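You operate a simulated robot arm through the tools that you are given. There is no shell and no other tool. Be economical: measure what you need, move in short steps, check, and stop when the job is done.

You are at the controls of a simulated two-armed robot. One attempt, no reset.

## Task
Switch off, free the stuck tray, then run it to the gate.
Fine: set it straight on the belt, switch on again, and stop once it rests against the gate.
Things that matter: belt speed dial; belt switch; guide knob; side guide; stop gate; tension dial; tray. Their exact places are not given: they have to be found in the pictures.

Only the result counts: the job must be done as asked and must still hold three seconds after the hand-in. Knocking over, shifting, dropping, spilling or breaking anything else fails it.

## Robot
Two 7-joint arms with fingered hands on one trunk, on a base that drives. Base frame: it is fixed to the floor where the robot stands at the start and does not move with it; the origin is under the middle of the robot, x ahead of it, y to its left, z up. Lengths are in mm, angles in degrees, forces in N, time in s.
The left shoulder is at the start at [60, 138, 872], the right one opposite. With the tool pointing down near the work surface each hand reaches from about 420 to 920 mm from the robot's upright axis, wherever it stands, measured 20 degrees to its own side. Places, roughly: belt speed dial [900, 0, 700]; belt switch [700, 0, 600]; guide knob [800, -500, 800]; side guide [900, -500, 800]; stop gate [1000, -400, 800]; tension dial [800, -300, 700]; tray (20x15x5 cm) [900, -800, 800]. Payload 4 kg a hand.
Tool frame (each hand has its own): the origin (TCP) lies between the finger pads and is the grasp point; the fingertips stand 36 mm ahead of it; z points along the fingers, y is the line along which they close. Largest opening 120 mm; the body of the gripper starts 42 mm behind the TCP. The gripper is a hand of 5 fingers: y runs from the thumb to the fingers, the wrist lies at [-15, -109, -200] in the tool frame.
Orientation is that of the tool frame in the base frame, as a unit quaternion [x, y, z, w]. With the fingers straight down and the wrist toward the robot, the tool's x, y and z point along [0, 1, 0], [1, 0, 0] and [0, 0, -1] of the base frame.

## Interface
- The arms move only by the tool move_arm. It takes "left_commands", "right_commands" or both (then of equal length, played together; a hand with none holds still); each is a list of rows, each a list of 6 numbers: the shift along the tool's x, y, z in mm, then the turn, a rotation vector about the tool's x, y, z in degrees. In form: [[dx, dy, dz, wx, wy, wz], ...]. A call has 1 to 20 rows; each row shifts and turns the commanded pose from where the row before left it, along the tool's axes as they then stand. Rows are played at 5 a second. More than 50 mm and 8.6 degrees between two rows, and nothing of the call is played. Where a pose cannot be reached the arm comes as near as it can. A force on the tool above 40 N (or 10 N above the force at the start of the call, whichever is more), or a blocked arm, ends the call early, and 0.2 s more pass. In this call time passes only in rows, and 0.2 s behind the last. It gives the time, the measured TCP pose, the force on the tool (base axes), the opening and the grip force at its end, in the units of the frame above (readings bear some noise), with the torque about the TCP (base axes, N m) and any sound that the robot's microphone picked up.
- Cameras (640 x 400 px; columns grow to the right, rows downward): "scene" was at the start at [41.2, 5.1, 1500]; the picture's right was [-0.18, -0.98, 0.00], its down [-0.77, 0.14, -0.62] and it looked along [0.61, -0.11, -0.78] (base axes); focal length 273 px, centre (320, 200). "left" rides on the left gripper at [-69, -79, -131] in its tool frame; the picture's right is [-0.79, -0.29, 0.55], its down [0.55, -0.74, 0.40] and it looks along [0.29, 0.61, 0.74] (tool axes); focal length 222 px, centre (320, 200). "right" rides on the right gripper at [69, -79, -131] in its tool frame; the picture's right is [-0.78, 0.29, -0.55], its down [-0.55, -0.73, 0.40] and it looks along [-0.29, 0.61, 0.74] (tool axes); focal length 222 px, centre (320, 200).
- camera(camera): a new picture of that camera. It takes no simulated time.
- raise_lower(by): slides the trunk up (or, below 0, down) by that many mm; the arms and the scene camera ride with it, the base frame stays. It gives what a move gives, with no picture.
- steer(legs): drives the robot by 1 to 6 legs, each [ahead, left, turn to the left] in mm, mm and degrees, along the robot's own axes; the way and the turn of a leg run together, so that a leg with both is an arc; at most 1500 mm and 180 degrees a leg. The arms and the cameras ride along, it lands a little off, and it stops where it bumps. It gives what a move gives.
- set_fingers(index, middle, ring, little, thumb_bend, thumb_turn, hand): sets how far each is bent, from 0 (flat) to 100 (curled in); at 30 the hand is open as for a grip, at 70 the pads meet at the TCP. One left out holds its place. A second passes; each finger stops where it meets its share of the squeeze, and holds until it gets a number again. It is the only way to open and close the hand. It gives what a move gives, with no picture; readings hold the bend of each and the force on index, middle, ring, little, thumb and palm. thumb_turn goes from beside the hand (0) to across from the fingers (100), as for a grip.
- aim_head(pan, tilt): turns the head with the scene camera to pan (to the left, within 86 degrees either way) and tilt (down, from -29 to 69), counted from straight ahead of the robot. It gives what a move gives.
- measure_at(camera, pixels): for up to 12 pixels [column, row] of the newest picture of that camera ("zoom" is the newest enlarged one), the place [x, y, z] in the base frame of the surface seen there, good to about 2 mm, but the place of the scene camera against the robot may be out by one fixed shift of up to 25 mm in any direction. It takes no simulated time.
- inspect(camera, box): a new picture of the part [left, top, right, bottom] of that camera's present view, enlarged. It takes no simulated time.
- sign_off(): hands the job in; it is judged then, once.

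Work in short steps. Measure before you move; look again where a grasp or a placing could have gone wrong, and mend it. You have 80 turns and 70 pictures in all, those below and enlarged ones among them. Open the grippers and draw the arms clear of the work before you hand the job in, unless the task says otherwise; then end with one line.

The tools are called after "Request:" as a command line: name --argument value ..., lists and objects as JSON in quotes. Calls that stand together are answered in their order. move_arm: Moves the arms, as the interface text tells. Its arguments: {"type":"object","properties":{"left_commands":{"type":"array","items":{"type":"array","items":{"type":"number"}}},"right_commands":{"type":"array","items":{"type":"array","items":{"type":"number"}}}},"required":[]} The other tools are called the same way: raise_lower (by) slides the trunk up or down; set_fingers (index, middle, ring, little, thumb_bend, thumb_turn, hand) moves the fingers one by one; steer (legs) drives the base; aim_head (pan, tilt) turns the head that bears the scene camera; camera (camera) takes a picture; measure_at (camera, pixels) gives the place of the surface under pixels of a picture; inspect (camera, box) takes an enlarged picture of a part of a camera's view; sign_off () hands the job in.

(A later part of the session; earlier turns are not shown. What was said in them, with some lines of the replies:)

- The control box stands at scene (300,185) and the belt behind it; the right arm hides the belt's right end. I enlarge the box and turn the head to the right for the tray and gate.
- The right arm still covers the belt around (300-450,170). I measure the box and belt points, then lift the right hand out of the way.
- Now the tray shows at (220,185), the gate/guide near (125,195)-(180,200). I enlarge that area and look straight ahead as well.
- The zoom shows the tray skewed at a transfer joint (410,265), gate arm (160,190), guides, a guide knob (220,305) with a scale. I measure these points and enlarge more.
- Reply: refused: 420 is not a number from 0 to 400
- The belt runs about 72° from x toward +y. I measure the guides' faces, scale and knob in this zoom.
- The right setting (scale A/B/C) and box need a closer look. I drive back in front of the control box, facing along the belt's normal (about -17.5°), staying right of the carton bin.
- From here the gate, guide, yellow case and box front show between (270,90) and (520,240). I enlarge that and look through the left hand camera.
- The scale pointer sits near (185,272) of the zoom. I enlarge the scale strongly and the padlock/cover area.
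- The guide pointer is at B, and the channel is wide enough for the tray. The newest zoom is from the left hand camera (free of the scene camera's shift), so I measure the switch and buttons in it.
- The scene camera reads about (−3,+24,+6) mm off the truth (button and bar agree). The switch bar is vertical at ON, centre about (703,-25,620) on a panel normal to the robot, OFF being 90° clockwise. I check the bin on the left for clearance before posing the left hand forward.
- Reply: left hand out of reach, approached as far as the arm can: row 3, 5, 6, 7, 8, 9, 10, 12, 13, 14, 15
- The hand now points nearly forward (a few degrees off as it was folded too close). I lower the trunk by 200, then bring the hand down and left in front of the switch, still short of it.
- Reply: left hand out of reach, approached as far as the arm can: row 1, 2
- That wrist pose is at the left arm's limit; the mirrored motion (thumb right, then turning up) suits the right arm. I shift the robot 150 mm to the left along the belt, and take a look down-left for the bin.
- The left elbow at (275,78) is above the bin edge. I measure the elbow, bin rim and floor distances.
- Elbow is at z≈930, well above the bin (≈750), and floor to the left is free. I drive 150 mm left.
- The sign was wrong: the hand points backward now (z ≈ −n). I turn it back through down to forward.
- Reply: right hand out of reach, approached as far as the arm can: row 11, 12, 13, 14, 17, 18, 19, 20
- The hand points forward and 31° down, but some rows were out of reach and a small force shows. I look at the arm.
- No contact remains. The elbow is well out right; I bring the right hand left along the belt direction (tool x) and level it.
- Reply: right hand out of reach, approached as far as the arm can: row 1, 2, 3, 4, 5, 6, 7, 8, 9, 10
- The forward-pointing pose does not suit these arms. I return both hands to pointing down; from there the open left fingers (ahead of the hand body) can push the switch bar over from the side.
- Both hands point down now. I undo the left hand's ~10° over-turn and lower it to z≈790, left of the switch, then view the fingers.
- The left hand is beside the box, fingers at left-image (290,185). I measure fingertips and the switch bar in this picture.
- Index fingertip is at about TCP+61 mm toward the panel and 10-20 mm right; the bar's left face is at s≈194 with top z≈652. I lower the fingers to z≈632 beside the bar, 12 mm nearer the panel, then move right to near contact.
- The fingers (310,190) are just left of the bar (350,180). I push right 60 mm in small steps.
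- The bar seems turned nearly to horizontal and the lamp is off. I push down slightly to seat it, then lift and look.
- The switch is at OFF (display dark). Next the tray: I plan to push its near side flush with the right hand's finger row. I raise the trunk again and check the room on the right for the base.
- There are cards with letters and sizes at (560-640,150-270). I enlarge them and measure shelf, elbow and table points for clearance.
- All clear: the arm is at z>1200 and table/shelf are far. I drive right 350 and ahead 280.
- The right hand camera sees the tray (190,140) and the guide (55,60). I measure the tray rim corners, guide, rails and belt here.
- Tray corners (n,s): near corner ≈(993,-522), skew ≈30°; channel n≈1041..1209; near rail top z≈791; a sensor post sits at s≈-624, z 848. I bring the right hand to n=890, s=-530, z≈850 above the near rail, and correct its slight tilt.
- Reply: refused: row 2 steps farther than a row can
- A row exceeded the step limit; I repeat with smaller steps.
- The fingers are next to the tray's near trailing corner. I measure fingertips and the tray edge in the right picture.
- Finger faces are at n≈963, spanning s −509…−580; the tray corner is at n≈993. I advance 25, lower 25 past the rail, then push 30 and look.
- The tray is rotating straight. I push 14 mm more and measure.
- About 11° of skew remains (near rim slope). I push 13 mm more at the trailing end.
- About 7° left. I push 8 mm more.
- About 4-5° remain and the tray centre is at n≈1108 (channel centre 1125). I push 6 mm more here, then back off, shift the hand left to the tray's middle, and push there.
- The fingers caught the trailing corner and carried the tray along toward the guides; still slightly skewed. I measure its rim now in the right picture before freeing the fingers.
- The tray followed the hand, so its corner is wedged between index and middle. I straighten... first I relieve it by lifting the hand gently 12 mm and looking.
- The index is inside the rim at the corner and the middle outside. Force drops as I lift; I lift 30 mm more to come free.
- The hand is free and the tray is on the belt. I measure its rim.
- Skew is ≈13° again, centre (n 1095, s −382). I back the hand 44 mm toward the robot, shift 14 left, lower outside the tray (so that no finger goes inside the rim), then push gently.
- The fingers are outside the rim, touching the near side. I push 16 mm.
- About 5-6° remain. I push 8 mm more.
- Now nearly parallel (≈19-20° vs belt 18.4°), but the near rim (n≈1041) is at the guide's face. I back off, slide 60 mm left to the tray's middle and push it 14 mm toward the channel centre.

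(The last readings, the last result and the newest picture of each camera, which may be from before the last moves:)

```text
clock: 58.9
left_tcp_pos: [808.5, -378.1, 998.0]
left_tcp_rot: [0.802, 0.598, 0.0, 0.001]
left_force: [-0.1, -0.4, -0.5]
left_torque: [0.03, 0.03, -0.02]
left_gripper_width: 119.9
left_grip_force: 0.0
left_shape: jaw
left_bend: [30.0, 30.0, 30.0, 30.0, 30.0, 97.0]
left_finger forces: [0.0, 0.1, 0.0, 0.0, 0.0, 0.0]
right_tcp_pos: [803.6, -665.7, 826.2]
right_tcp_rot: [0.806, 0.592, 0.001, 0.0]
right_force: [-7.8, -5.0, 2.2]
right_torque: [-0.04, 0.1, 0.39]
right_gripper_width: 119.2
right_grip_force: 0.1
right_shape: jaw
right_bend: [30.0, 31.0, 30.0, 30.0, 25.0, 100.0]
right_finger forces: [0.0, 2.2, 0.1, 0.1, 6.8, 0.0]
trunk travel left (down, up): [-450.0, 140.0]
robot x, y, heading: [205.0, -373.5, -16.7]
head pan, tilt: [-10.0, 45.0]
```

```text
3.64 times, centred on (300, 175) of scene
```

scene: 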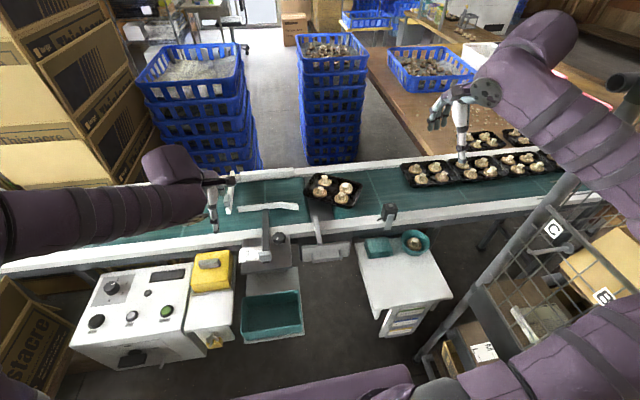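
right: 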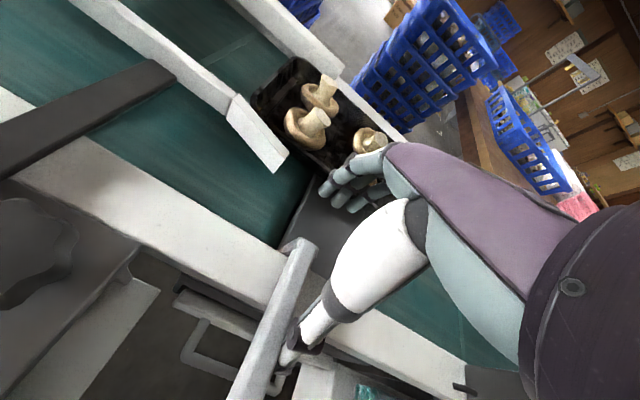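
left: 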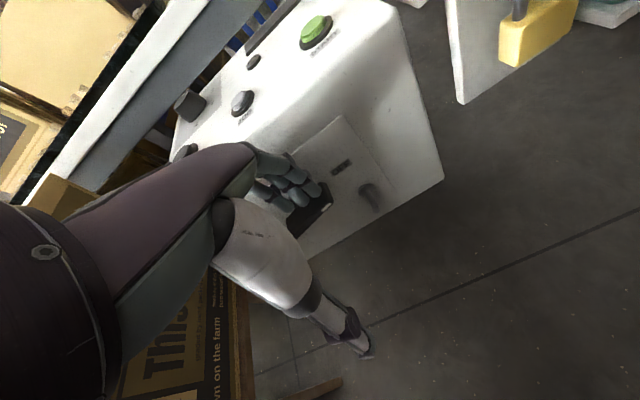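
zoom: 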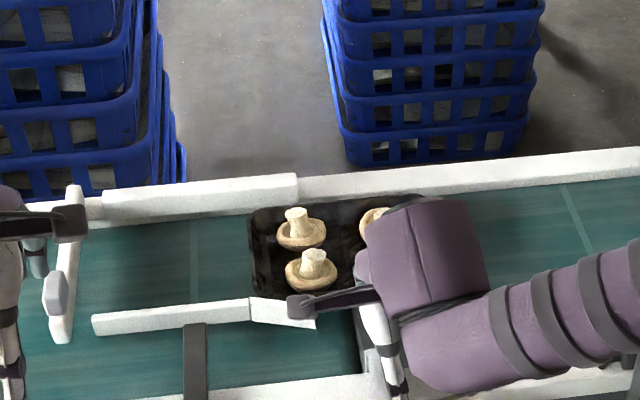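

The thumb touched the grey lever (6.8 N). I draw the hand right and back at once, then raise it and check the lever and tray.

Request:
move_arm --right_commands '[[-8, -4, 0, 0, 0, 0], [-10, -6, 0, 0, 0, 0], [-10, -10, 0, 0, 0, 0], [0, -10, -30, 0, 0, 0], [0, 0, -40, 0, 0, 0], [0, 0, -40, 0, 0, 0]]'

Request:
camera --camera "right"

Request:
measure_at --camera "right" --pixels '[[320, 200]]'

```text
clock: 60.3
left_tcp_pos: [808.7, -379.1, 996.8]
left_tcp_rot: [0.802, 0.598, 0.0, 0.001]
left_force: [0.3, 0.5, 0.9]
left_torque: [0.02, -0.01, 0.01]
left_gripper_width: 120.0
left_grip_force: 0.1
left_shape: jaw
left_bend: [30.0, 30.0, 30.0, 30.0, 30.0, 97.0]
left_finger forces: [0.0, 0.0, 0.0, 0.0, 0.1, 0.0]
right_tcp_pos: [769.7, -682.4, 936.2]
right_tcp_rot: [0.805, 0.593, 0.001, 0.0]
right_force: [1.4, -0.3, -0.4]
right_torque: [-0.01, -0.02, -0.02]
right_gripper_width: 120.0
right_grip_force: 0.0
right_shape: jaw
right_bend: [30.0, 30.0, 30.0, 30.0, 30.0, 97.0]
right_finger forces: [0.1, 0.0, 0.0, 0.0, 0.0, 0.0]
trunk travel left (down, up): [-450.0, 140.0]
robot x, y, heading: [205.0, -371.6, -16.6]
head pan, tilt: [-10.0, 45.0]
```

```text
14 pictures are left
```

right: 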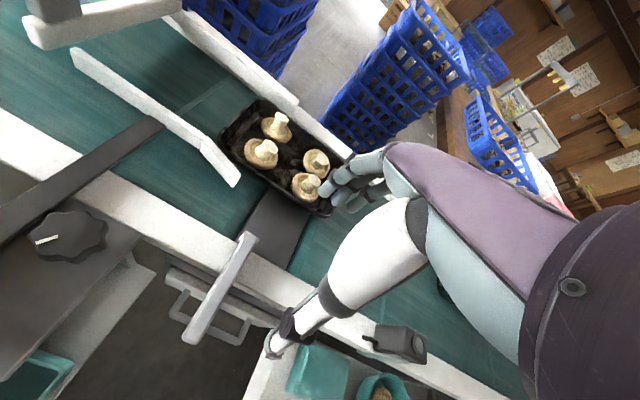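

```text
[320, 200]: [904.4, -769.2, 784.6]
```

I measure the tray rim, the lever ends, and guide faces from this higher view.

Request:
measure_at --camera "right" --pixels '[[232, 160], [248, 173], [270, 188], [292, 202], [315, 212], [275, 107], [300, 124], [330, 146], [210, 150], [170, 118], [248, 240], [190, 335]]'

Request:
inspect --camera "right" --box '[60, 20, 380, 240]'

```text
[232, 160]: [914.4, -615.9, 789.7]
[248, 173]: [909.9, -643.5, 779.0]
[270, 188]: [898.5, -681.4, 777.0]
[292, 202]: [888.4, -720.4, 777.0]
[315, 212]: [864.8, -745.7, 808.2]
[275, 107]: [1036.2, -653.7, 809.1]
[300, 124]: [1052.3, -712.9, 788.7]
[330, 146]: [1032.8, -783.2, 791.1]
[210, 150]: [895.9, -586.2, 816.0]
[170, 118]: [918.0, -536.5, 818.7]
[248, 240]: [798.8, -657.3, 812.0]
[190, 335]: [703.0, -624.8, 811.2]
```

```text
1.82 times, centred on (220, 130) of right
```

zoom: 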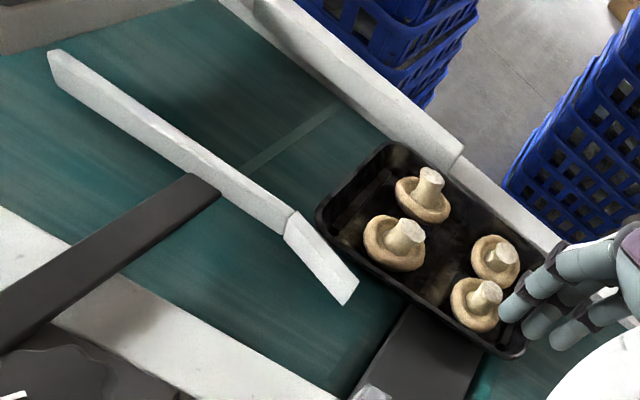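

The lever is unmoved and the tray looks close to straight at the guide entrance. I measure the rim in this zoom.

Request:
measure_at --camera "zoom" --pixels '[[322, 228], [340, 245], [365, 264], [390, 283], [415, 300], [440, 319], [465, 336], [490, 350], [400, 148], [440, 175], [480, 205], [515, 230]]'

```text
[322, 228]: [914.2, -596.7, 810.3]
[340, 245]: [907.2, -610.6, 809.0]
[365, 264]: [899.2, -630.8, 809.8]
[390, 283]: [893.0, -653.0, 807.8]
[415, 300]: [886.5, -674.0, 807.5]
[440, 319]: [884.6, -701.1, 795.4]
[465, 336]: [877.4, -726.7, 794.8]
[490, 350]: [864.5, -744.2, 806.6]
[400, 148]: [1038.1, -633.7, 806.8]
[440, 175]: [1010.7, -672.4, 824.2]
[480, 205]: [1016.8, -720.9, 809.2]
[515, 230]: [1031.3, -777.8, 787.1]
```

The tray is straight (rim 17.7° vs belt ≈18°) and centred in the channel (rim n 1048–1186, channel 1041–1209). I raise and draw back the right hand, then drive back to the switch position.

Request:
move_arm --right_commands '[[0, 0, -45, 0, 0, 0], [0, 0, -45, 0, 0, 0], [0, -20, -40, 0, 0, 0], [-20, -40, 0, 0, 0, 0], [-20, -40, 0, 0, 0, 0], [-20, -40, 0, 0, 0, 0], [-20, -40, 0, 0, 0, 0], [0, 0, -45, 0, 0, 0], [0, 0, -45, 0, 0, 0]]'

Request:
steer --legs '[[-280, 0, 0], [0, 350, 0]]'

```text
clock: 62.3
left_tcp_pos: [809.0, -380.2, 997.1]
left_tcp_rot: [0.801, 0.598, 0.0, 0.0]
left_force: [0.0, 0.0, 0.5]
left_torque: [0.02, -0.02, -0.01]
left_gripper_width: 120.1
left_grip_force: 0.1
left_shape: jaw
left_bend: [30.0, 30.0, 30.0, 30.0, 30.0, 97.0]
left_finger forces: [0.0, 0.1, 0.0, 0.0, 0.1, 0.0]
right_tcp_pos: [569.7, -709.4, 1154.9]
right_tcp_rot: [0.805, 0.593, 0.0, -0.001]
right_force: [0.1, -0.5, -0.3]
right_torque: [0.01, 0.02, 0.01]
right_gripper_width: 119.9
right_grip_force: 0.0
right_shape: jaw
right_bend: [30.0, 30.0, 30.0, 30.0, 30.0, 97.0]
right_finger forces: [0.0, 0.0, 0.0, 0.0, 0.0, 0.1]
trunk travel left (down, up): [-450.0, 140.0]
robot x, y, heading: [203.5, -371.0, -16.5]
head pan, tilt: [-10.0, 45.0]
```

```text
clock: 66.1
left_tcp_pos: [637.4, 34.5, 994.4]
left_tcp_rot: [0.801, 0.599, 0.0, 0.0]
left_force: [0.2, -0.6, 0.4]
left_torque: [-0.01, -0.01, 0.0]
left_gripper_width: 120.3
left_grip_force: 0.1
left_shape: jaw
left_bend: [30.0, 30.0, 30.0, 30.0, 30.0, 97.0]
left_finger forces: [0.0, 0.0, 0.0, 0.1, 0.0, 0.0]
right_tcp_pos: [400.7, -295.0, 1153.6]
right_tcp_rot: [0.805, 0.593, 0.001, -0.001]
right_force: [0.2, 0.0, 0.8]
right_torque: [-0.01, 0.03, -0.01]
right_gripper_width: 120.0
right_grip_force: 0.1
right_shape: jaw
right_bend: [30.0, 30.0, 30.0, 30.0, 30.0, 97.0]
right_finger forces: [0.0, 0.1, 0.0, 0.1, 0.0, 0.0]
trunk travel left (down, up): [-450.0, 140.0]
robot x, y, heading: [32.8, 39.0, -16.7]
head pan, tilt: [-10.0, 45.0]
```

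I lower the trunk and set the left fingers above the left half of the now horizontal bar (right finger edge ≈10 mm left of the pivot).

Request:
raise_lower --by -200

Request:
move_arm --left_commands '[[-10, 5, 30, 0, 0, 0], [0, 0, 40, 0, 0, 0], [0, 0, 34, 0, 0, 0]]'

Request:
inspect --camera "left" --box '[230, 60, 470, 260]'

```text
clock: 68.3
left_tcp_pos: [637.4, 35.3, 795.9]
left_tcp_rot: [0.802, 0.598, 0.0, 0.0]
left_force: [0.4, -0.6, -0.2]
left_torque: [-0.01, 0.0, -0.04]
left_gripper_width: 120.1
left_grip_force: 0.1
left_shape: jaw
left_bend: [30.0, 30.0, 30.0, 30.0, 30.0, 97.0]
left_finger forces: [0.0, 0.1, 0.0, 0.1, 0.0, 0.1]
right_tcp_pos: [400.4, -295.5, 953.8]
right_tcp_rot: [0.805, 0.593, 0.002, -0.001]
right_force: [-1.0, -0.3, -0.5]
right_torque: [0.01, 0.02, 0.03]
right_gripper_width: 119.8
right_grip_force: 0.1
right_shape: jaw
right_bend: [30.0, 30.0, 30.0, 30.0, 30.0, 97.0]
right_finger forces: [0.0, 0.0, 0.1, 0.0, 0.1, 0.0]
trunk travel left (down, up): [-250.0, 340.0]
robot x, y, heading: [34.9, 43.4, -16.7]
head pan, tilt: [-10.0, 45.0]
```

```text
clock: 69.1
left_tcp_pos: [641.2, 24.2, 691.7]
left_tcp_rot: [0.801, 0.598, 0.0, 0.0]
left_force: [-0.6, -0.9, 0.5]
left_torque: [-0.04, -0.02, 0.0]
left_gripper_width: 120.2
left_grip_force: 0.0
left_shape: jaw
left_bend: [30.0, 30.0, 30.0, 30.0, 30.0, 97.0]
left_finger forces: [0.0, 0.1, 0.0, 0.0, 0.0, 0.0]
right_tcp_pos: [399.7, -295.2, 953.9]
right_tcp_rot: [0.805, 0.594, 0.0, 0.0]
right_force: [0.0, 0.0, 0.3]
right_torque: [0.01, -0.02, -0.03]
right_gripper_width: 120.2
right_grip_force: 0.1
right_shape: jaw
right_bend: [30.0, 30.0, 30.0, 30.0, 30.0, 97.0]
right_finger forces: [0.0, 0.0, 0.0, 0.1, 0.1, 0.0]
trunk travel left (down, up): [-250.0, 340.0]
robot x, y, heading: [34.3, 44.5, -16.3]
head pan, tilt: [-10.0, 45.0]
```

```text
2.00 times, centred on (350, 160) of left
```

zoom: 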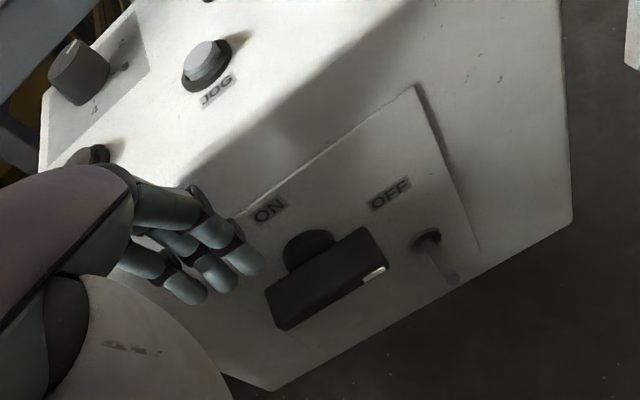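

I measure index tip and bar corners here to set the sideways offset.

Request:
measure_at --camera "zoom" --pixels '[[255, 268], [240, 255], [222, 280], [272, 295], [280, 320], [365, 235], [385, 262], [325, 270], [335, 300], [375, 275]]'

```text
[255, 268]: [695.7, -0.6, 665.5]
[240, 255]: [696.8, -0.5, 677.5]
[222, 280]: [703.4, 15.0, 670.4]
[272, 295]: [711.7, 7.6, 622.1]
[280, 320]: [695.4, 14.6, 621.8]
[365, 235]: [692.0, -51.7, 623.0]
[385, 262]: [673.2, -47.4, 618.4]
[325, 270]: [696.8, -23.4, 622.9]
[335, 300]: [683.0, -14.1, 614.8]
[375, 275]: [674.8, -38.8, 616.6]
```

The index edge is ~14 mm left of the pivot, above the bar's left half (top z 622). I press down 65 mm in steps, then right 14 mm to bring the bar vertical.

Request:
move_arm --left_commands '[[0, 0, 15, 0, 0, 0], [0, 0, 15, 0, 0, 0], [0, 0, 8, 0, 0, 0], [0, 0, 8, 0, 0, 0], [0, 0, 8, 0, 0, 0], [0, 0, 8, 0, 0, 0], [-4, 0, 3, 0, 0, 0], [-5, 0, 0, 0, 0, 0], [-5, 0, 0, 0, 0, 0]]'

Request:
camera --camera "left"

```text
clock: 71.1
left_tcp_pos: [636.9, 13.9, 625.5]
left_tcp_rot: [0.8, 0.601, 0.0, 0.0]
left_force: [0.9, 14.1, 0.8]
left_torque: [0.01, -0.15, 0.81]
left_gripper_width: 119.6
left_grip_force: 0.1
left_shape: jaw
left_bend: [30.0, 30.0, 30.0, 30.0, 30.0, 97.0]
left_finger forces: [14.2, 0.0, 0.0, 0.0, 0.1, 0.0]
right_tcp_pos: [399.1, -295.5, 954.0]
right_tcp_rot: [0.804, 0.594, 0.0, 0.0]
right_force: [-0.7, -0.2, -0.1]
right_torque: [0.02, 0.0, 0.0]
right_gripper_width: 119.9
right_grip_force: 0.0
right_shape: jaw
right_bend: [30.0, 30.0, 30.0, 30.0, 30.0, 97.0]
right_finger forces: [0.0, 0.0, 0.1, 0.0, 0.1, 0.0]
trunk travel left (down, up): [-250.0, 340.0]
robot x, y, heading: [29.5, 43.9, -16.5]
head pan, tilt: [-10.0, 45.0]
```

```text
11 pictures are left
```

left: 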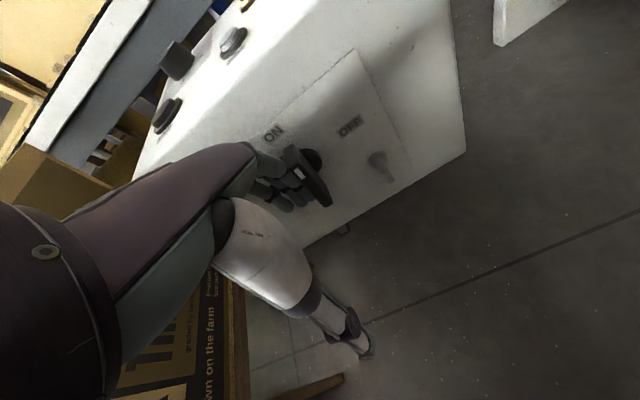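

The bar is upright at ON (lamp glows at (245,5)). I back off left and up, then look at the belt with the head.

Request:
move_arm --left_commands '[[15, 0, 0, 0, 0, 0], [20, -5, 0, 0, 0, 0], [0, 0, -45, 0, 0, 0], [0, 0, -45, 0, 0, 0], [0, 0, -45, 0, 0, 0], [0, 0, -45, 0, 0, 0]]'

Request:
aim_head --pan -15 --tilt 42

Request:
camera --camera "scene"

```text
clock: 72.5
left_tcp_pos: [641.2, 46.4, 808.1]
left_tcp_rot: [0.802, 0.598, 0.001, 0.001]
left_force: [0.2, -0.2, -0.5]
left_torque: [0.01, -0.04, 0.02]
left_gripper_width: 119.9
left_grip_force: 0.1
left_shape: jaw
left_bend: [30.0, 30.0, 30.0, 30.0, 30.0, 97.0]
left_finger forces: [0.0, 0.1, 0.1, 0.0, 0.1, 0.0]
right_tcp_pos: [400.7, -295.9, 953.0]
right_tcp_rot: [0.805, 0.594, 0.001, 0.0]
right_force: [-0.5, -0.4, 0.1]
right_torque: [0.0, 0.02, 0.01]
right_gripper_width: 119.6
right_grip_force: 0.1
right_shape: jaw
right_bend: [30.0, 30.0, 30.0, 30.0, 30.0, 97.0]
right_finger forces: [0.0, 0.0, 0.0, 0.0, 0.1, 0.0]
trunk travel left (down, up): [-250.0, 340.0]
robot x, y, heading: [34.0, 43.8, -16.8]
head pan, tilt: [-10.0, 45.0]
```

```text
clock: 73.1
left_tcp_pos: [641.0, 44.3, 806.6]
left_tcp_rot: [0.801, 0.599, 0.0, 0.0]
left_force: [-0.9, -0.1, -0.5]
left_torque: [0.02, -0.02, 0.01]
left_gripper_width: 120.0
left_grip_force: 0.0
left_shape: jaw
left_bend: [30.0, 30.0, 30.0, 30.0, 30.0, 97.0]
left_finger forces: [0.0, 0.0, 0.1, 0.0, 0.0, 0.0]
right_tcp_pos: [400.3, -295.4, 953.6]
right_tcp_rot: [0.806, 0.593, 0.001, 0.0]
right_force: [0.3, 0.1, 0.1]
right_torque: [0.0, 0.01, 0.0]
right_gripper_width: 119.8
right_grip_force: 0.0
right_shape: jaw
right_bend: [30.0, 30.0, 30.0, 30.0, 30.0, 97.0]
right_finger forces: [0.0, 0.0, 0.1, 0.1, 0.1, 0.0]
trunk travel left (down, up): [-250.0, 340.0]
robot x, y, heading: [33.5, 43.1, -16.9]
head pan, tilt: [-15.0, 42.0]
```

```text
10 pictures are left
```

scene: 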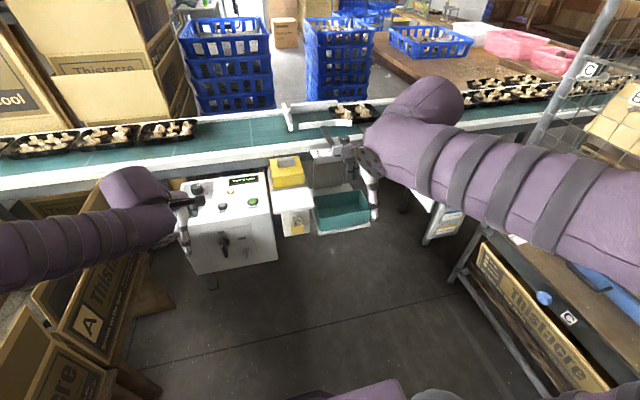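

The tray is now at (350,112) near the guide. I enlarge the panel and tray to read the display and see whether it moves.

Request:
inspect --camera "scene" --box '[180, 90, 400, 230]'

Request:
measure_at --camera "zoom" --pixels '[[440, 60], [450, 80], [560, 65]]'

```text
2.86 times, centred on (290, 160) of scene
```

zoom: 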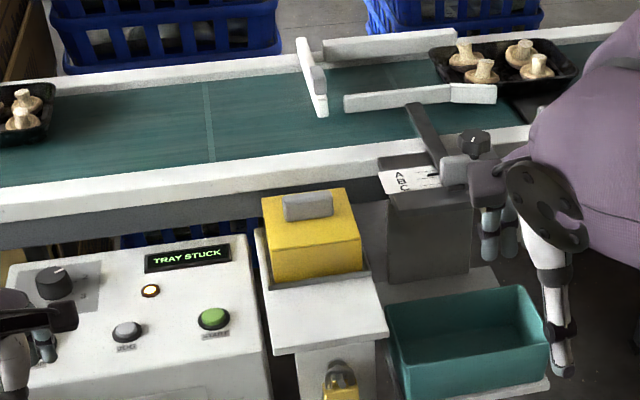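

```text
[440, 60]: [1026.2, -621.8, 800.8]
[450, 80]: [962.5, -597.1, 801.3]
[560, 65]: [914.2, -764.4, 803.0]
```

The display still reads TRAY STUCK and nothing seems to move yet; START may be needed. I curl all left fingers but the index, move over the START button, and look again at the belt on the way.

Request:
set_fingers --hand "left" --middle 90 --ring 90 --little 90

Request:
move_arm --left_commands '[[0, 0, -25, 0, 0, 0], [-30, 22, 0, 0, 0, 0], [-30, 23, 0, 0, 0, 0], [-30, 23, 0, 0, 0, 0], [-30, 23, 0, 0, 0, 0], [-35, 0, 0, 0, 0, 0]]'

Request:
inspect --camera "scene" --box '[180, 90, 400, 230]'

Request:
inspect --camera "left" --box '[230, 20, 470, 240]'

```text
clock: 74.1
left_tcp_pos: [642.5, 44.5, 805.1]
left_tcp_rot: [0.801, 0.598, 0.0, 0.0]
left_force: [0.5, 0.4, 0.4]
left_torque: [0.03, -0.01, 0.02]
left_gripper_width: 119.3
left_grip_force: 0.0
left_shape: fingers
left_bend: [30.0, 90.0, 90.0, 90.0, 30.0, 97.0]
left_finger forces: [0.0, 0.0, 0.0, 0.1, 0.0, 0.0]
right_tcp_pos: [401.3, -295.9, 954.2]
right_tcp_rot: [0.805, 0.593, 0.001, -0.001]
right_force: [0.5, 0.7, -1.0]
right_torque: [0.0, -0.02, 0.0]
right_gripper_width: 120.0
right_grip_force: 0.0
right_shape: jaw
right_bend: [30.0, 30.0, 30.0, 30.0, 30.0, 97.0]
right_finger forces: [0.1, 0.1, 0.0, 0.0, 0.0, 0.0]
trunk travel left (down, up): [-250.0, 340.0]
robot x, y, heading: [30.6, 41.6, -16.3]
head pan, tilt: [-15.0, 42.0]
```

```text
clock: 75.5
left_tcp_pos: [684.7, -128.6, 832.1]
left_tcp_rot: [0.801, 0.599, 0.0, 0.001]
left_force: [0.6, -1.0, 0.2]
left_torque: [-0.01, 0.03, -0.01]
left_gripper_width: 119.3
left_grip_force: 0.0
left_shape: fingers
left_bend: [30.0, 90.0, 90.0, 90.0, 30.0, 97.0]
left_finger forces: [0.0, 0.0, 0.1, 0.0, 0.0, 0.0]
right_tcp_pos: [399.6, -295.9, 954.7]
right_tcp_rot: [0.805, 0.593, 0.0, -0.001]
right_force: [0.1, 0.2, 0.2]
right_torque: [-0.01, -0.02, 0.0]
right_gripper_width: 119.8
right_grip_force: 0.1
right_shape: jaw
right_bend: [30.0, 30.0, 30.0, 30.0, 30.0, 97.0]
right_finger forces: [0.1, 0.0, 0.0, 0.0, 0.0, 0.0]
trunk travel left (down, up): [-250.0, 340.0]
robot x, y, heading: [34.7, 39.9, -16.6]
head pan, tilt: [-15.0, 42.0]
```

```text
2.86 times, centred on (290, 160) of scene
```

zoom: 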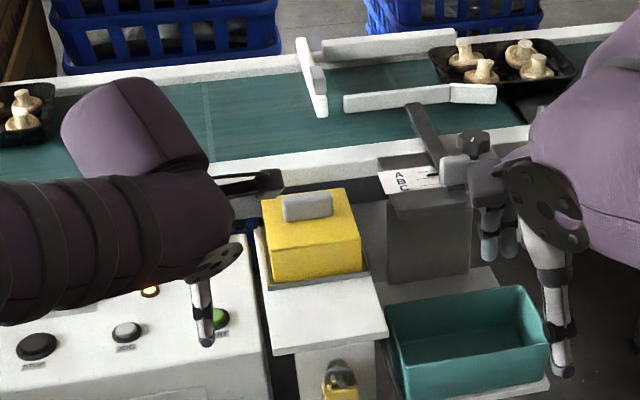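

```text
1.82 times, centred on (350, 130) of left
```

zoom: 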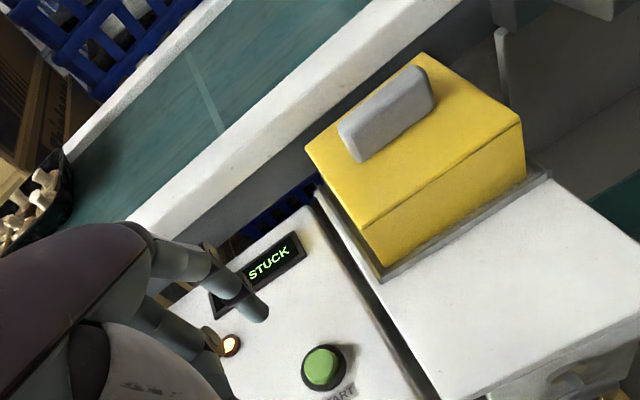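

The belt stands still, so I press START. I measure index tip and button in the left zoom.

Request:
measure_at --camera "zoom" --pixels '[[256, 310], [245, 298], [322, 368], [315, 355], [340, 350], [305, 385]]'

```text
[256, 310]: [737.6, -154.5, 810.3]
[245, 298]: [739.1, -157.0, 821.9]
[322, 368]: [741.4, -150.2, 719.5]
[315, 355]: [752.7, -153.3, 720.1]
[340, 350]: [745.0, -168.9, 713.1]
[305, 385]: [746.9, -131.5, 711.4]
```

The index tip is right above the button. I go down 72 mm and then press in 3 mm steps, then lift.

Request:
move_arm --left_commands '[[0, 0, 40, 0, 0, 0], [0, 0, 32, 0, 0, 0], [0, 0, 4, 0, 0, 0], [0, 0, 3, 0, 0, 0], [0, 0, 3, 0, 0, 0], [0, 0, 3, 0, 0, 0], [0, 0, 3, 0, 0, 0]]'

```text
clock: 77.1
left_tcp_pos: [684.9, -129.8, 746.8]
left_tcp_rot: [0.802, 0.598, 0.001, 0.002]
left_force: [-2.3, 1.7, 12.0]
left_torque: [-0.3, -0.66, 0.03]
left_gripper_width: 119.8
left_grip_force: 5.8
left_shape: fingers
left_bend: [30.0, 90.0, 90.0, 90.0, 30.0, 97.0]
left_finger forces: [11.7, 0.0, 0.1, 0.1, 0.1, 0.1]
right_tcp_pos: [399.0, -295.0, 955.7]
right_tcp_rot: [0.805, 0.593, 0.002, 0.0]
right_force: [0.0, -0.1, -0.8]
right_torque: [0.01, -0.01, 0.01]
right_gripper_width: 120.0
right_grip_force: 0.1
right_shape: jaw
right_bend: [30.0, 30.0, 30.0, 30.0, 30.0, 97.0]
right_finger forces: [0.0, 0.0, 0.0, 0.1, 0.0, 0.0]
trunk travel left (down, up): [-250.0, 340.0]
robot x, y, heading: [35.5, 42.2, -16.7]
head pan, tilt: [-15.0, 42.0]
heard: click
```

A click was heard. I lift the finger and watch the tray.

Request:
move_arm --left_commands '[[0, 0, -30, 0, 0, 0], [0, 0, -40, 0, 0, 0]]'

Request:
inspect --camera "scene" --box '[180, 90, 400, 230]'

```text
clock: 77.7
left_tcp_pos: [684.7, -128.7, 814.7]
left_tcp_rot: [0.801, 0.598, -0.001, -0.001]
left_force: [0.0, 0.6, 0.5]
left_torque: [-0.01, 0.0, 0.0]
left_gripper_width: 119.2
left_grip_force: 0.2
left_shape: fingers
left_bend: [30.0, 90.0, 90.0, 90.0, 30.0, 97.0]
left_finger forces: [0.0, 0.0, 0.0, 0.0, 0.0, 0.0]
right_tcp_pos: [399.4, -296.1, 953.0]
right_tcp_rot: [0.804, 0.594, 0.001, -0.001]
right_force: [0.5, -0.7, 0.7]
right_torque: [0.02, 0.01, 0.01]
right_gripper_width: 120.3
right_grip_force: 0.0
right_shape: jaw
right_bend: [30.0, 30.0, 30.0, 30.0, 30.0, 97.0]
right_finger forces: [0.0, 0.0, 0.1, 0.0, 0.0, 0.1]
trunk travel left (down, up): [-250.0, 340.0]
robot x, y, heading: [32.1, 42.4, -16.8]
head pan, tilt: [-15.0, 42.0]
```

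```text
2.86 times, centred on (290, 160) of scene
```

zoom: 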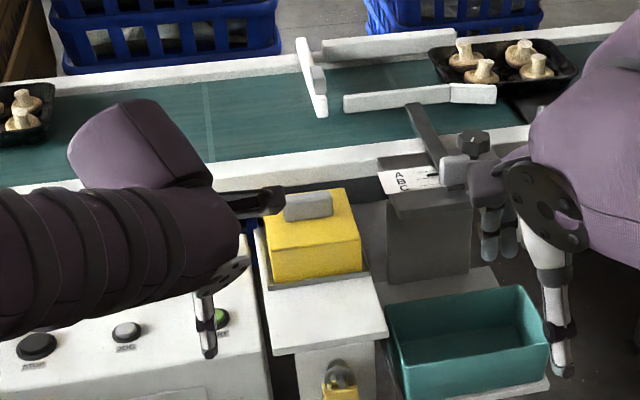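

Not visible yet whether it runs; I move the left hand clear (time passes) and look once more with the panel in view.

Request:
move_arm --left_commands '[[0, 0, -20, 0, 0, 0], [35, -20, 0, 0, 0, 0], [40, -25, 0, 0, 0, 0], [40, -25, 0, 0, 0, 0], [40, -25, 0, 0, 0, 0]]'

Request:
inspect --camera "scene" --box '[180, 90, 400, 230]'

```text
clock: 78.9
left_tcp_pos: [638.9, 48.0, 834.3]
left_tcp_rot: [0.802, 0.597, 0.001, 0.0]
left_force: [0.6, -0.5, -0.8]
left_torque: [0.01, 0.01, 0.01]
left_gripper_width: 119.3
left_grip_force: 0.1
left_shape: fingers
left_bend: [30.0, 90.0, 90.0, 90.0, 30.0, 97.0]
left_finger forces: [0.1, 0.1, 0.0, 0.1, 0.0, 0.0]
right_tcp_pos: [399.2, -295.3, 953.5]
right_tcp_rot: [0.805, 0.593, 0.001, 0.0]
right_force: [0.2, -0.6, 0.7]
right_torque: [0.02, 0.0, 0.03]
right_gripper_width: 120.1
right_grip_force: 0.1
right_shape: jaw
right_bend: [30.0, 30.0, 30.0, 30.0, 30.0, 97.0]
right_finger forces: [0.0, 0.0, 0.0, 0.0, 0.0, 0.0]
trunk travel left (down, up): [-250.0, 340.0]
robot x, y, heading: [35.3, 41.4, -16.4]
head pan, tilt: [-15.0, 42.0]
```

```text
2.86 times, centred on (290, 160) of scene
```

zoom: 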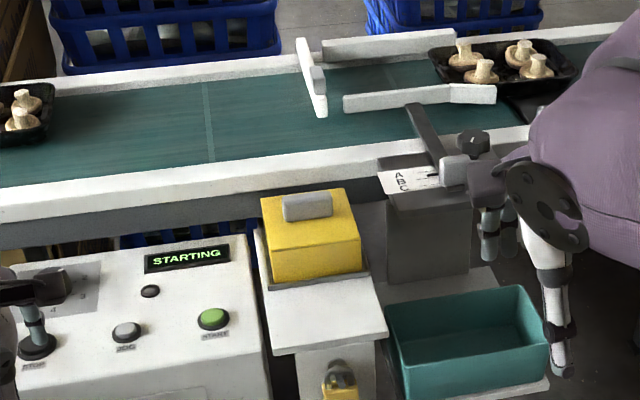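

The display shows STARTING and the lamp is off. I open the left hand, move it away, and let time pass by raising the trunk.

Request:
move_arm --left_commands '[[20, -30, -20, 0, 0, 0], [20, -30, -20, 0, 0, 0], [0, -30, -20, 0, 0, 0]]'

Request:
set_fingers --hand "left" --middle 30 --ring 30 --little 30

Request:
inspect --camera "scene" --box '[180, 90, 400, 230]'

```text
clock: 79.7
left_tcp_pos: [563.3, 114.0, 895.4]
left_tcp_rot: [0.801, 0.599, 0.001, 0.0]
left_force: [-0.3, 0.2, -0.8]
left_torque: [-0.02, 0.03, -0.02]
left_gripper_width: 119.2
left_grip_force: 0.0
left_shape: fingers
left_bend: [30.0, 90.0, 90.0, 90.0, 30.0, 97.0]
left_finger forces: [0.0, 0.0, 0.1, 0.1, 0.0, 0.1]
right_tcp_pos: [400.4, -296.6, 953.5]
right_tcp_rot: [0.805, 0.593, 0.001, 0.0]
right_force: [-0.1, 0.1, 0.4]
right_torque: [-0.04, 0.02, 0.02]
right_gripper_width: 119.8
right_grip_force: 0.0
right_shape: jaw
right_bend: [30.0, 30.0, 30.0, 30.0, 30.0, 97.0]
right_finger forces: [0.0, 0.0, 0.0, 0.0, 0.0, 0.0]
trunk travel left (down, up): [-250.0, 340.0]
robot x, y, heading: [35.0, 40.2, -16.4]
head pan, tilt: [-15.0, 42.0]
```

```text
clock: 80.7
left_tcp_pos: [564.1, 113.8, 895.6]
left_tcp_rot: [0.802, 0.598, 0.0, 0.0]
left_force: [-0.8, -0.2, -0.2]
left_torque: [0.04, 0.0, 0.02]
left_gripper_width: 119.4
left_grip_force: 0.1
left_shape: fingers
left_bend: [30.0, 30.0, 30.0, 30.0, 30.0, 97.0]
left_finger forces: [0.0, 0.0, 0.1, 0.1, 0.1, 0.0]
right_tcp_pos: [399.4, -295.1, 953.5]
right_tcp_rot: [0.804, 0.594, 0.001, -0.001]
right_force: [-0.1, 0.4, -1.2]
right_torque: [0.01, 0.0, -0.01]
right_gripper_width: 120.1
right_grip_force: 0.1
right_shape: jaw
right_bend: [30.0, 30.0, 30.0, 30.0, 30.0, 97.0]
right_finger forces: [0.0, 0.0, 0.1, 0.0, 0.0, 0.0]
trunk travel left (down, up): [-250.0, 340.0]
robot x, y, heading: [32.2, 43.3, -16.5]
head pan, tilt: [-15.0, 42.0]
```

```text
2.86 times, centred on (290, 160) of scene
```

zoom: 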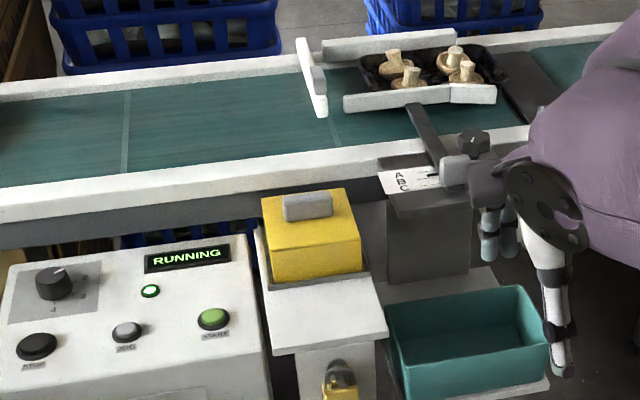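

RUNNING: the tray is in the guide channel, straight, moving toward the gate. I measure the STOP button and let a second pass bringing the left hand above that area.

Request:
measure_at --camera "zoom" --pixels '[[37, 343], [212, 317], [365, 75], [320, 100]]'

Request:
move_arm --left_commands '[[0, 0, 0, 0, 0, 0], [0, 0, 0, 0, 0, 0], [0, 0, 0, 0, 0, 0], [0, 0, 0, 0, 0, 0], [0, 0, 0, 0, 0, 0]]'

Request:
inspect --camera "scene" --box '[180, 90, 400, 230]'

```text
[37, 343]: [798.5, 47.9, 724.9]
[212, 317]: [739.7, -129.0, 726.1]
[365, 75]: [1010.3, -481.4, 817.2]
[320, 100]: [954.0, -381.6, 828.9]
```

```text
clock: 81.9
left_tcp_pos: [564.0, 113.3, 896.0]
left_tcp_rot: [0.801, 0.598, -0.001, 0.0]
left_force: [0.1, 0.7, 0.3]
left_torque: [-0.01, 0.02, -0.02]
left_gripper_width: 119.2
left_grip_force: 0.1
left_shape: fingers
left_bend: [30.0, 30.0, 30.0, 30.0, 30.0, 97.0]
left_finger forces: [0.1, 0.0, 0.0, 0.0, 0.0, 0.0]
right_tcp_pos: [399.8, -296.4, 954.3]
right_tcp_rot: [0.805, 0.594, 0.0, 0.0]
right_force: [-0.5, 0.7, -0.2]
right_torque: [0.0, 0.0, 0.01]
right_gripper_width: 119.8
right_grip_force: 0.1
right_shape: jaw
right_bend: [30.0, 30.0, 30.0, 30.0, 30.0, 97.0]
right_finger forces: [0.1, 0.0, 0.0, 0.0, 0.1, 0.0]
trunk travel left (down, up): [-250.0, 340.0]
robot x, y, heading: [34.6, 47.3, -16.7]
head pan, tilt: [-15.0, 42.0]
```

```text
2.86 times, centred on (290, 160) of scene
```

zoom: 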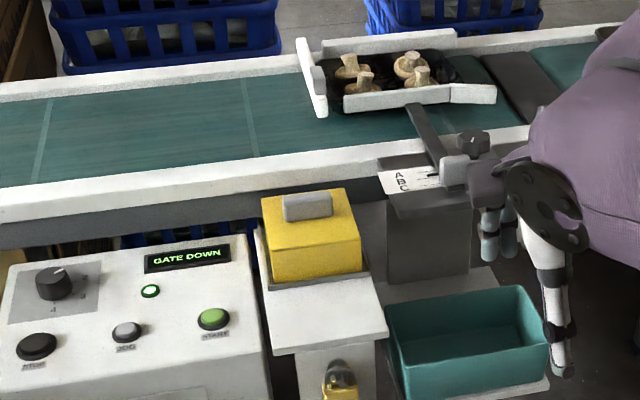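

The tray rests against the gate (display GATE DOWN, green lamp). To stop the belt while leaving the switch ON, I press STOP with the left index: TCP to about (743,48).

Request:
set_fingers --hand "left" --middle 90 --ring 90 --little 90

Request:
move_arm --left_commands '[[-2, 45, 10, 0, 0, 0], [-2, 48, 10, 0, 0, 0], [-2, 48, 10, 0, 0, 0], [-2, 48, 10, 0, 0, 0], [0, 0, 24, 0, 0, 0]]'

Request:
inspect --camera "left" --box '[230, 20, 470, 240]'

```text
clock: 82.9
left_tcp_pos: [563.8, 113.5, 895.2]
left_tcp_rot: [0.801, 0.599, 0.0, 0.001]
left_force: [-0.3, 0.5, 0.5]
left_torque: [0.01, -0.01, -0.01]
left_gripper_width: 119.4
left_grip_force: 0.1
left_shape: fingers
left_bend: [30.0, 90.0, 90.0, 90.0, 30.0, 97.0]
left_finger forces: [0.0, 0.0, 0.0, 0.0, 0.0, 0.0]
right_tcp_pos: [399.2, -295.6, 953.6]
right_tcp_rot: [0.805, 0.593, 0.001, 0.0]
right_force: [-0.3, -0.1, 0.7]
right_torque: [-0.03, -0.01, 0.0]
right_gripper_width: 119.8
right_grip_force: 0.1
right_shape: jaw
right_bend: [30.0, 30.0, 30.0, 30.0, 30.0, 97.0]
right_finger forces: [0.0, 0.0, 0.0, 0.1, 0.1, 0.1]
trunk travel left (down, up): [-250.0, 340.0]
robot x, y, heading: [37.8, 45.5, -16.6]
head pan, tilt: [-15.0, 42.0]
```

```text
clock: 84.1
left_tcp_pos: [743.4, 50.1, 828.1]
left_tcp_rot: [0.801, 0.599, 0.0, 0.0]
left_force: [0.4, -1.0, -0.3]
left_torque: [0.0, -0.02, 0.01]
left_gripper_width: 119.4
left_grip_force: 0.1
left_shape: fingers
left_bend: [30.0, 90.0, 90.0, 90.0, 30.0, 97.0]
left_finger forces: [0.0, 0.0, 0.1, 0.0, 0.0, 0.1]
right_tcp_pos: [400.5, -296.2, 953.2]
right_tcp_rot: [0.805, 0.593, 0.001, 0.0]
right_force: [0.3, 0.5, -0.2]
right_torque: [0.03, 0.03, -0.02]
right_gripper_width: 120.0
right_grip_force: 0.2
right_shape: jaw
right_bend: [30.0, 30.0, 30.0, 30.0, 30.0, 97.0]
right_finger forces: [0.0, 0.1, 0.0, 0.0, 0.1, 0.1]
trunk travel left (down, up): [-250.0, 340.0]
robot x, y, heading: [35.0, 43.6, -16.6]
head pan, tilt: [-15.0, 42.0]
```

```text
1.82 times, centred on (350, 130) of left
```

zoom: 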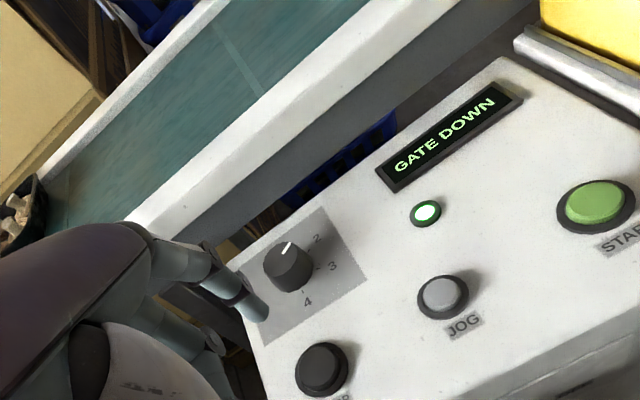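

The index hangs above STOP exactly as it did for START. I press down the same way, then lift.

Request:
move_arm --left_commands '[[0, 0, 38, 0, 0, 0], [0, 0, 30, 0, 0, 0], [0, 0, 4, 0, 0, 0], [0, 0, 3, 0, 0, 0], [0, 0, 3, 0, 0, 0], [0, 0, 3, 0, 0, 0], [0, 0, 3, 0, 0, 0]]'

Request:
move_arm --left_commands '[[0, 0, -30, 0, 0, 0], [0, 0, -45, 0, 0, 0], [0, -30, -35, 0, 0, 0], [0, -45, 0, 0, 0, 0], [0, -45, 0, 0, 0, 0], [0, -45, 0, 0, 0, 0]]'

Request:
set_fingers --hand "left" --middle 30 --ring 30 --little 30

Request:
inspect --camera "scene" --box '[180, 90, 400, 230]'

```text
clock: 85.7
left_tcp_pos: [740.8, 47.9, 747.6]
left_tcp_rot: [0.801, 0.598, 0.002, 0.001]
left_force: [-2.5, 0.7, 9.6]
left_torque: [-0.19, -0.54, 0.04]
left_gripper_width: 119.8
left_grip_force: 4.7
left_shape: fingers
left_bend: [30.0, 90.0, 90.0, 90.0, 30.0, 97.0]
left_finger forces: [9.0, 0.1, 0.1, 0.0, 0.0, 0.1]
right_tcp_pos: [400.3, -295.0, 953.6]
right_tcp_rot: [0.805, 0.593, 0.001, 0.0]
right_force: [-0.6, 0.3, 0.3]
right_torque: [0.05, -0.03, 0.02]
right_gripper_width: 120.1
right_grip_force: 0.0
right_shape: jaw
right_bend: [30.0, 30.0, 30.0, 30.0, 30.0, 97.0]
right_finger forces: [0.0, 0.0, 0.0, 0.0, 0.0, 0.1]
trunk travel left (down, up): [-250.0, 340.0]
robot x, y, heading: [38.0, 38.0, -16.5]
head pan, tilt: [-15.0, 42.0]
heard: click
```

```text
clock: 87.1
left_tcp_pos: [581.2, 97.0, 856.6]
left_tcp_rot: [0.801, 0.598, 0.0, 0.001]
left_force: [-0.3, -0.4, 0.5]
left_torque: [-0.01, -0.02, 0.02]
left_gripper_width: 119.3
left_grip_force: 0.1
left_shape: fingers
left_bend: [30.0, 90.0, 90.0, 90.0, 30.0, 97.0]
left_finger forces: [0.0, 0.1, 0.0, 0.0, 0.1, 0.1]
right_tcp_pos: [400.1, -295.7, 953.5]
right_tcp_rot: [0.805, 0.593, 0.0, -0.001]
right_force: [-1.0, -0.3, 0.4]
right_torque: [0.01, -0.01, -0.03]
right_gripper_width: 119.9
right_grip_force: 0.2
right_shape: jaw
right_bend: [30.0, 30.0, 30.0, 30.0, 30.0, 97.0]
right_finger forces: [0.0, 0.1, 0.0, 0.1, 0.0, 0.0]
trunk travel left (down, up): [-250.0, 340.0]
robot x, y, heading: [35.1, 42.0, -16.8]
head pan, tilt: [-15.0, 42.0]
```

```text
clock: 88.1
left_tcp_pos: [581.0, 97.3, 855.7]
left_tcp_rot: [0.801, 0.599, 0.0, -0.001]
left_force: [-0.8, 0.6, 0.0]
left_torque: [0.01, -0.02, 0.02]
left_gripper_width: 119.4
left_grip_force: 0.1
left_shape: fingers
left_bend: [30.0, 30.0, 30.0, 30.0, 30.0, 97.0]
left_finger forces: [0.0, 0.0, 0.0, 0.0, 0.0, 0.1]
right_tcp_pos: [399.2, -297.1, 954.3]
right_tcp_rot: [0.805, 0.594, 0.0, -0.001]
right_force: [0.0, 0.0, 0.0]
right_torque: [-0.03, -0.01, 0.01]
right_gripper_width: 119.6
right_grip_force: 0.0
right_shape: jaw
right_bend: [30.0, 30.0, 30.0, 30.0, 30.0, 97.0]
right_finger forces: [0.1, 0.0, 0.0, 0.0, 0.1, 0.0]
trunk travel left (down, up): [-250.0, 340.0]
robot x, y, heading: [33.9, 39.7, -16.6]
head pan, tilt: [-15.0, 42.0]
```

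```text
2.86 times, centred on (290, 160) of scene
```

zoom: 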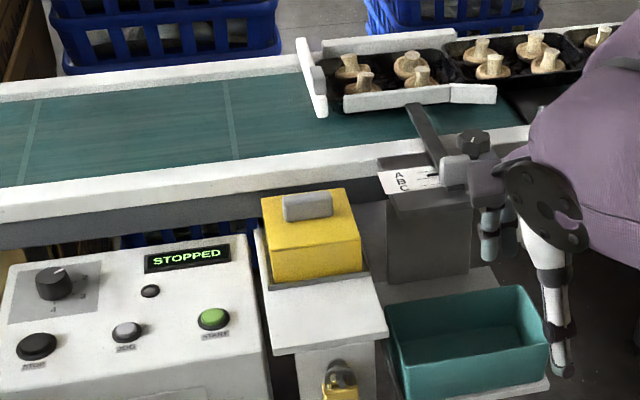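

The display reads STOPPED, the tray sits straight against the gate at (385,75), the switch is ON, and both hands are open and clear. I hand the job in.

Request:
sign_off

```text
The job is handed in.
```

The tray is freed and rests straight against the gate; the switch is ON, and I pressed the STOP button once it got there, so the belt is stopped.
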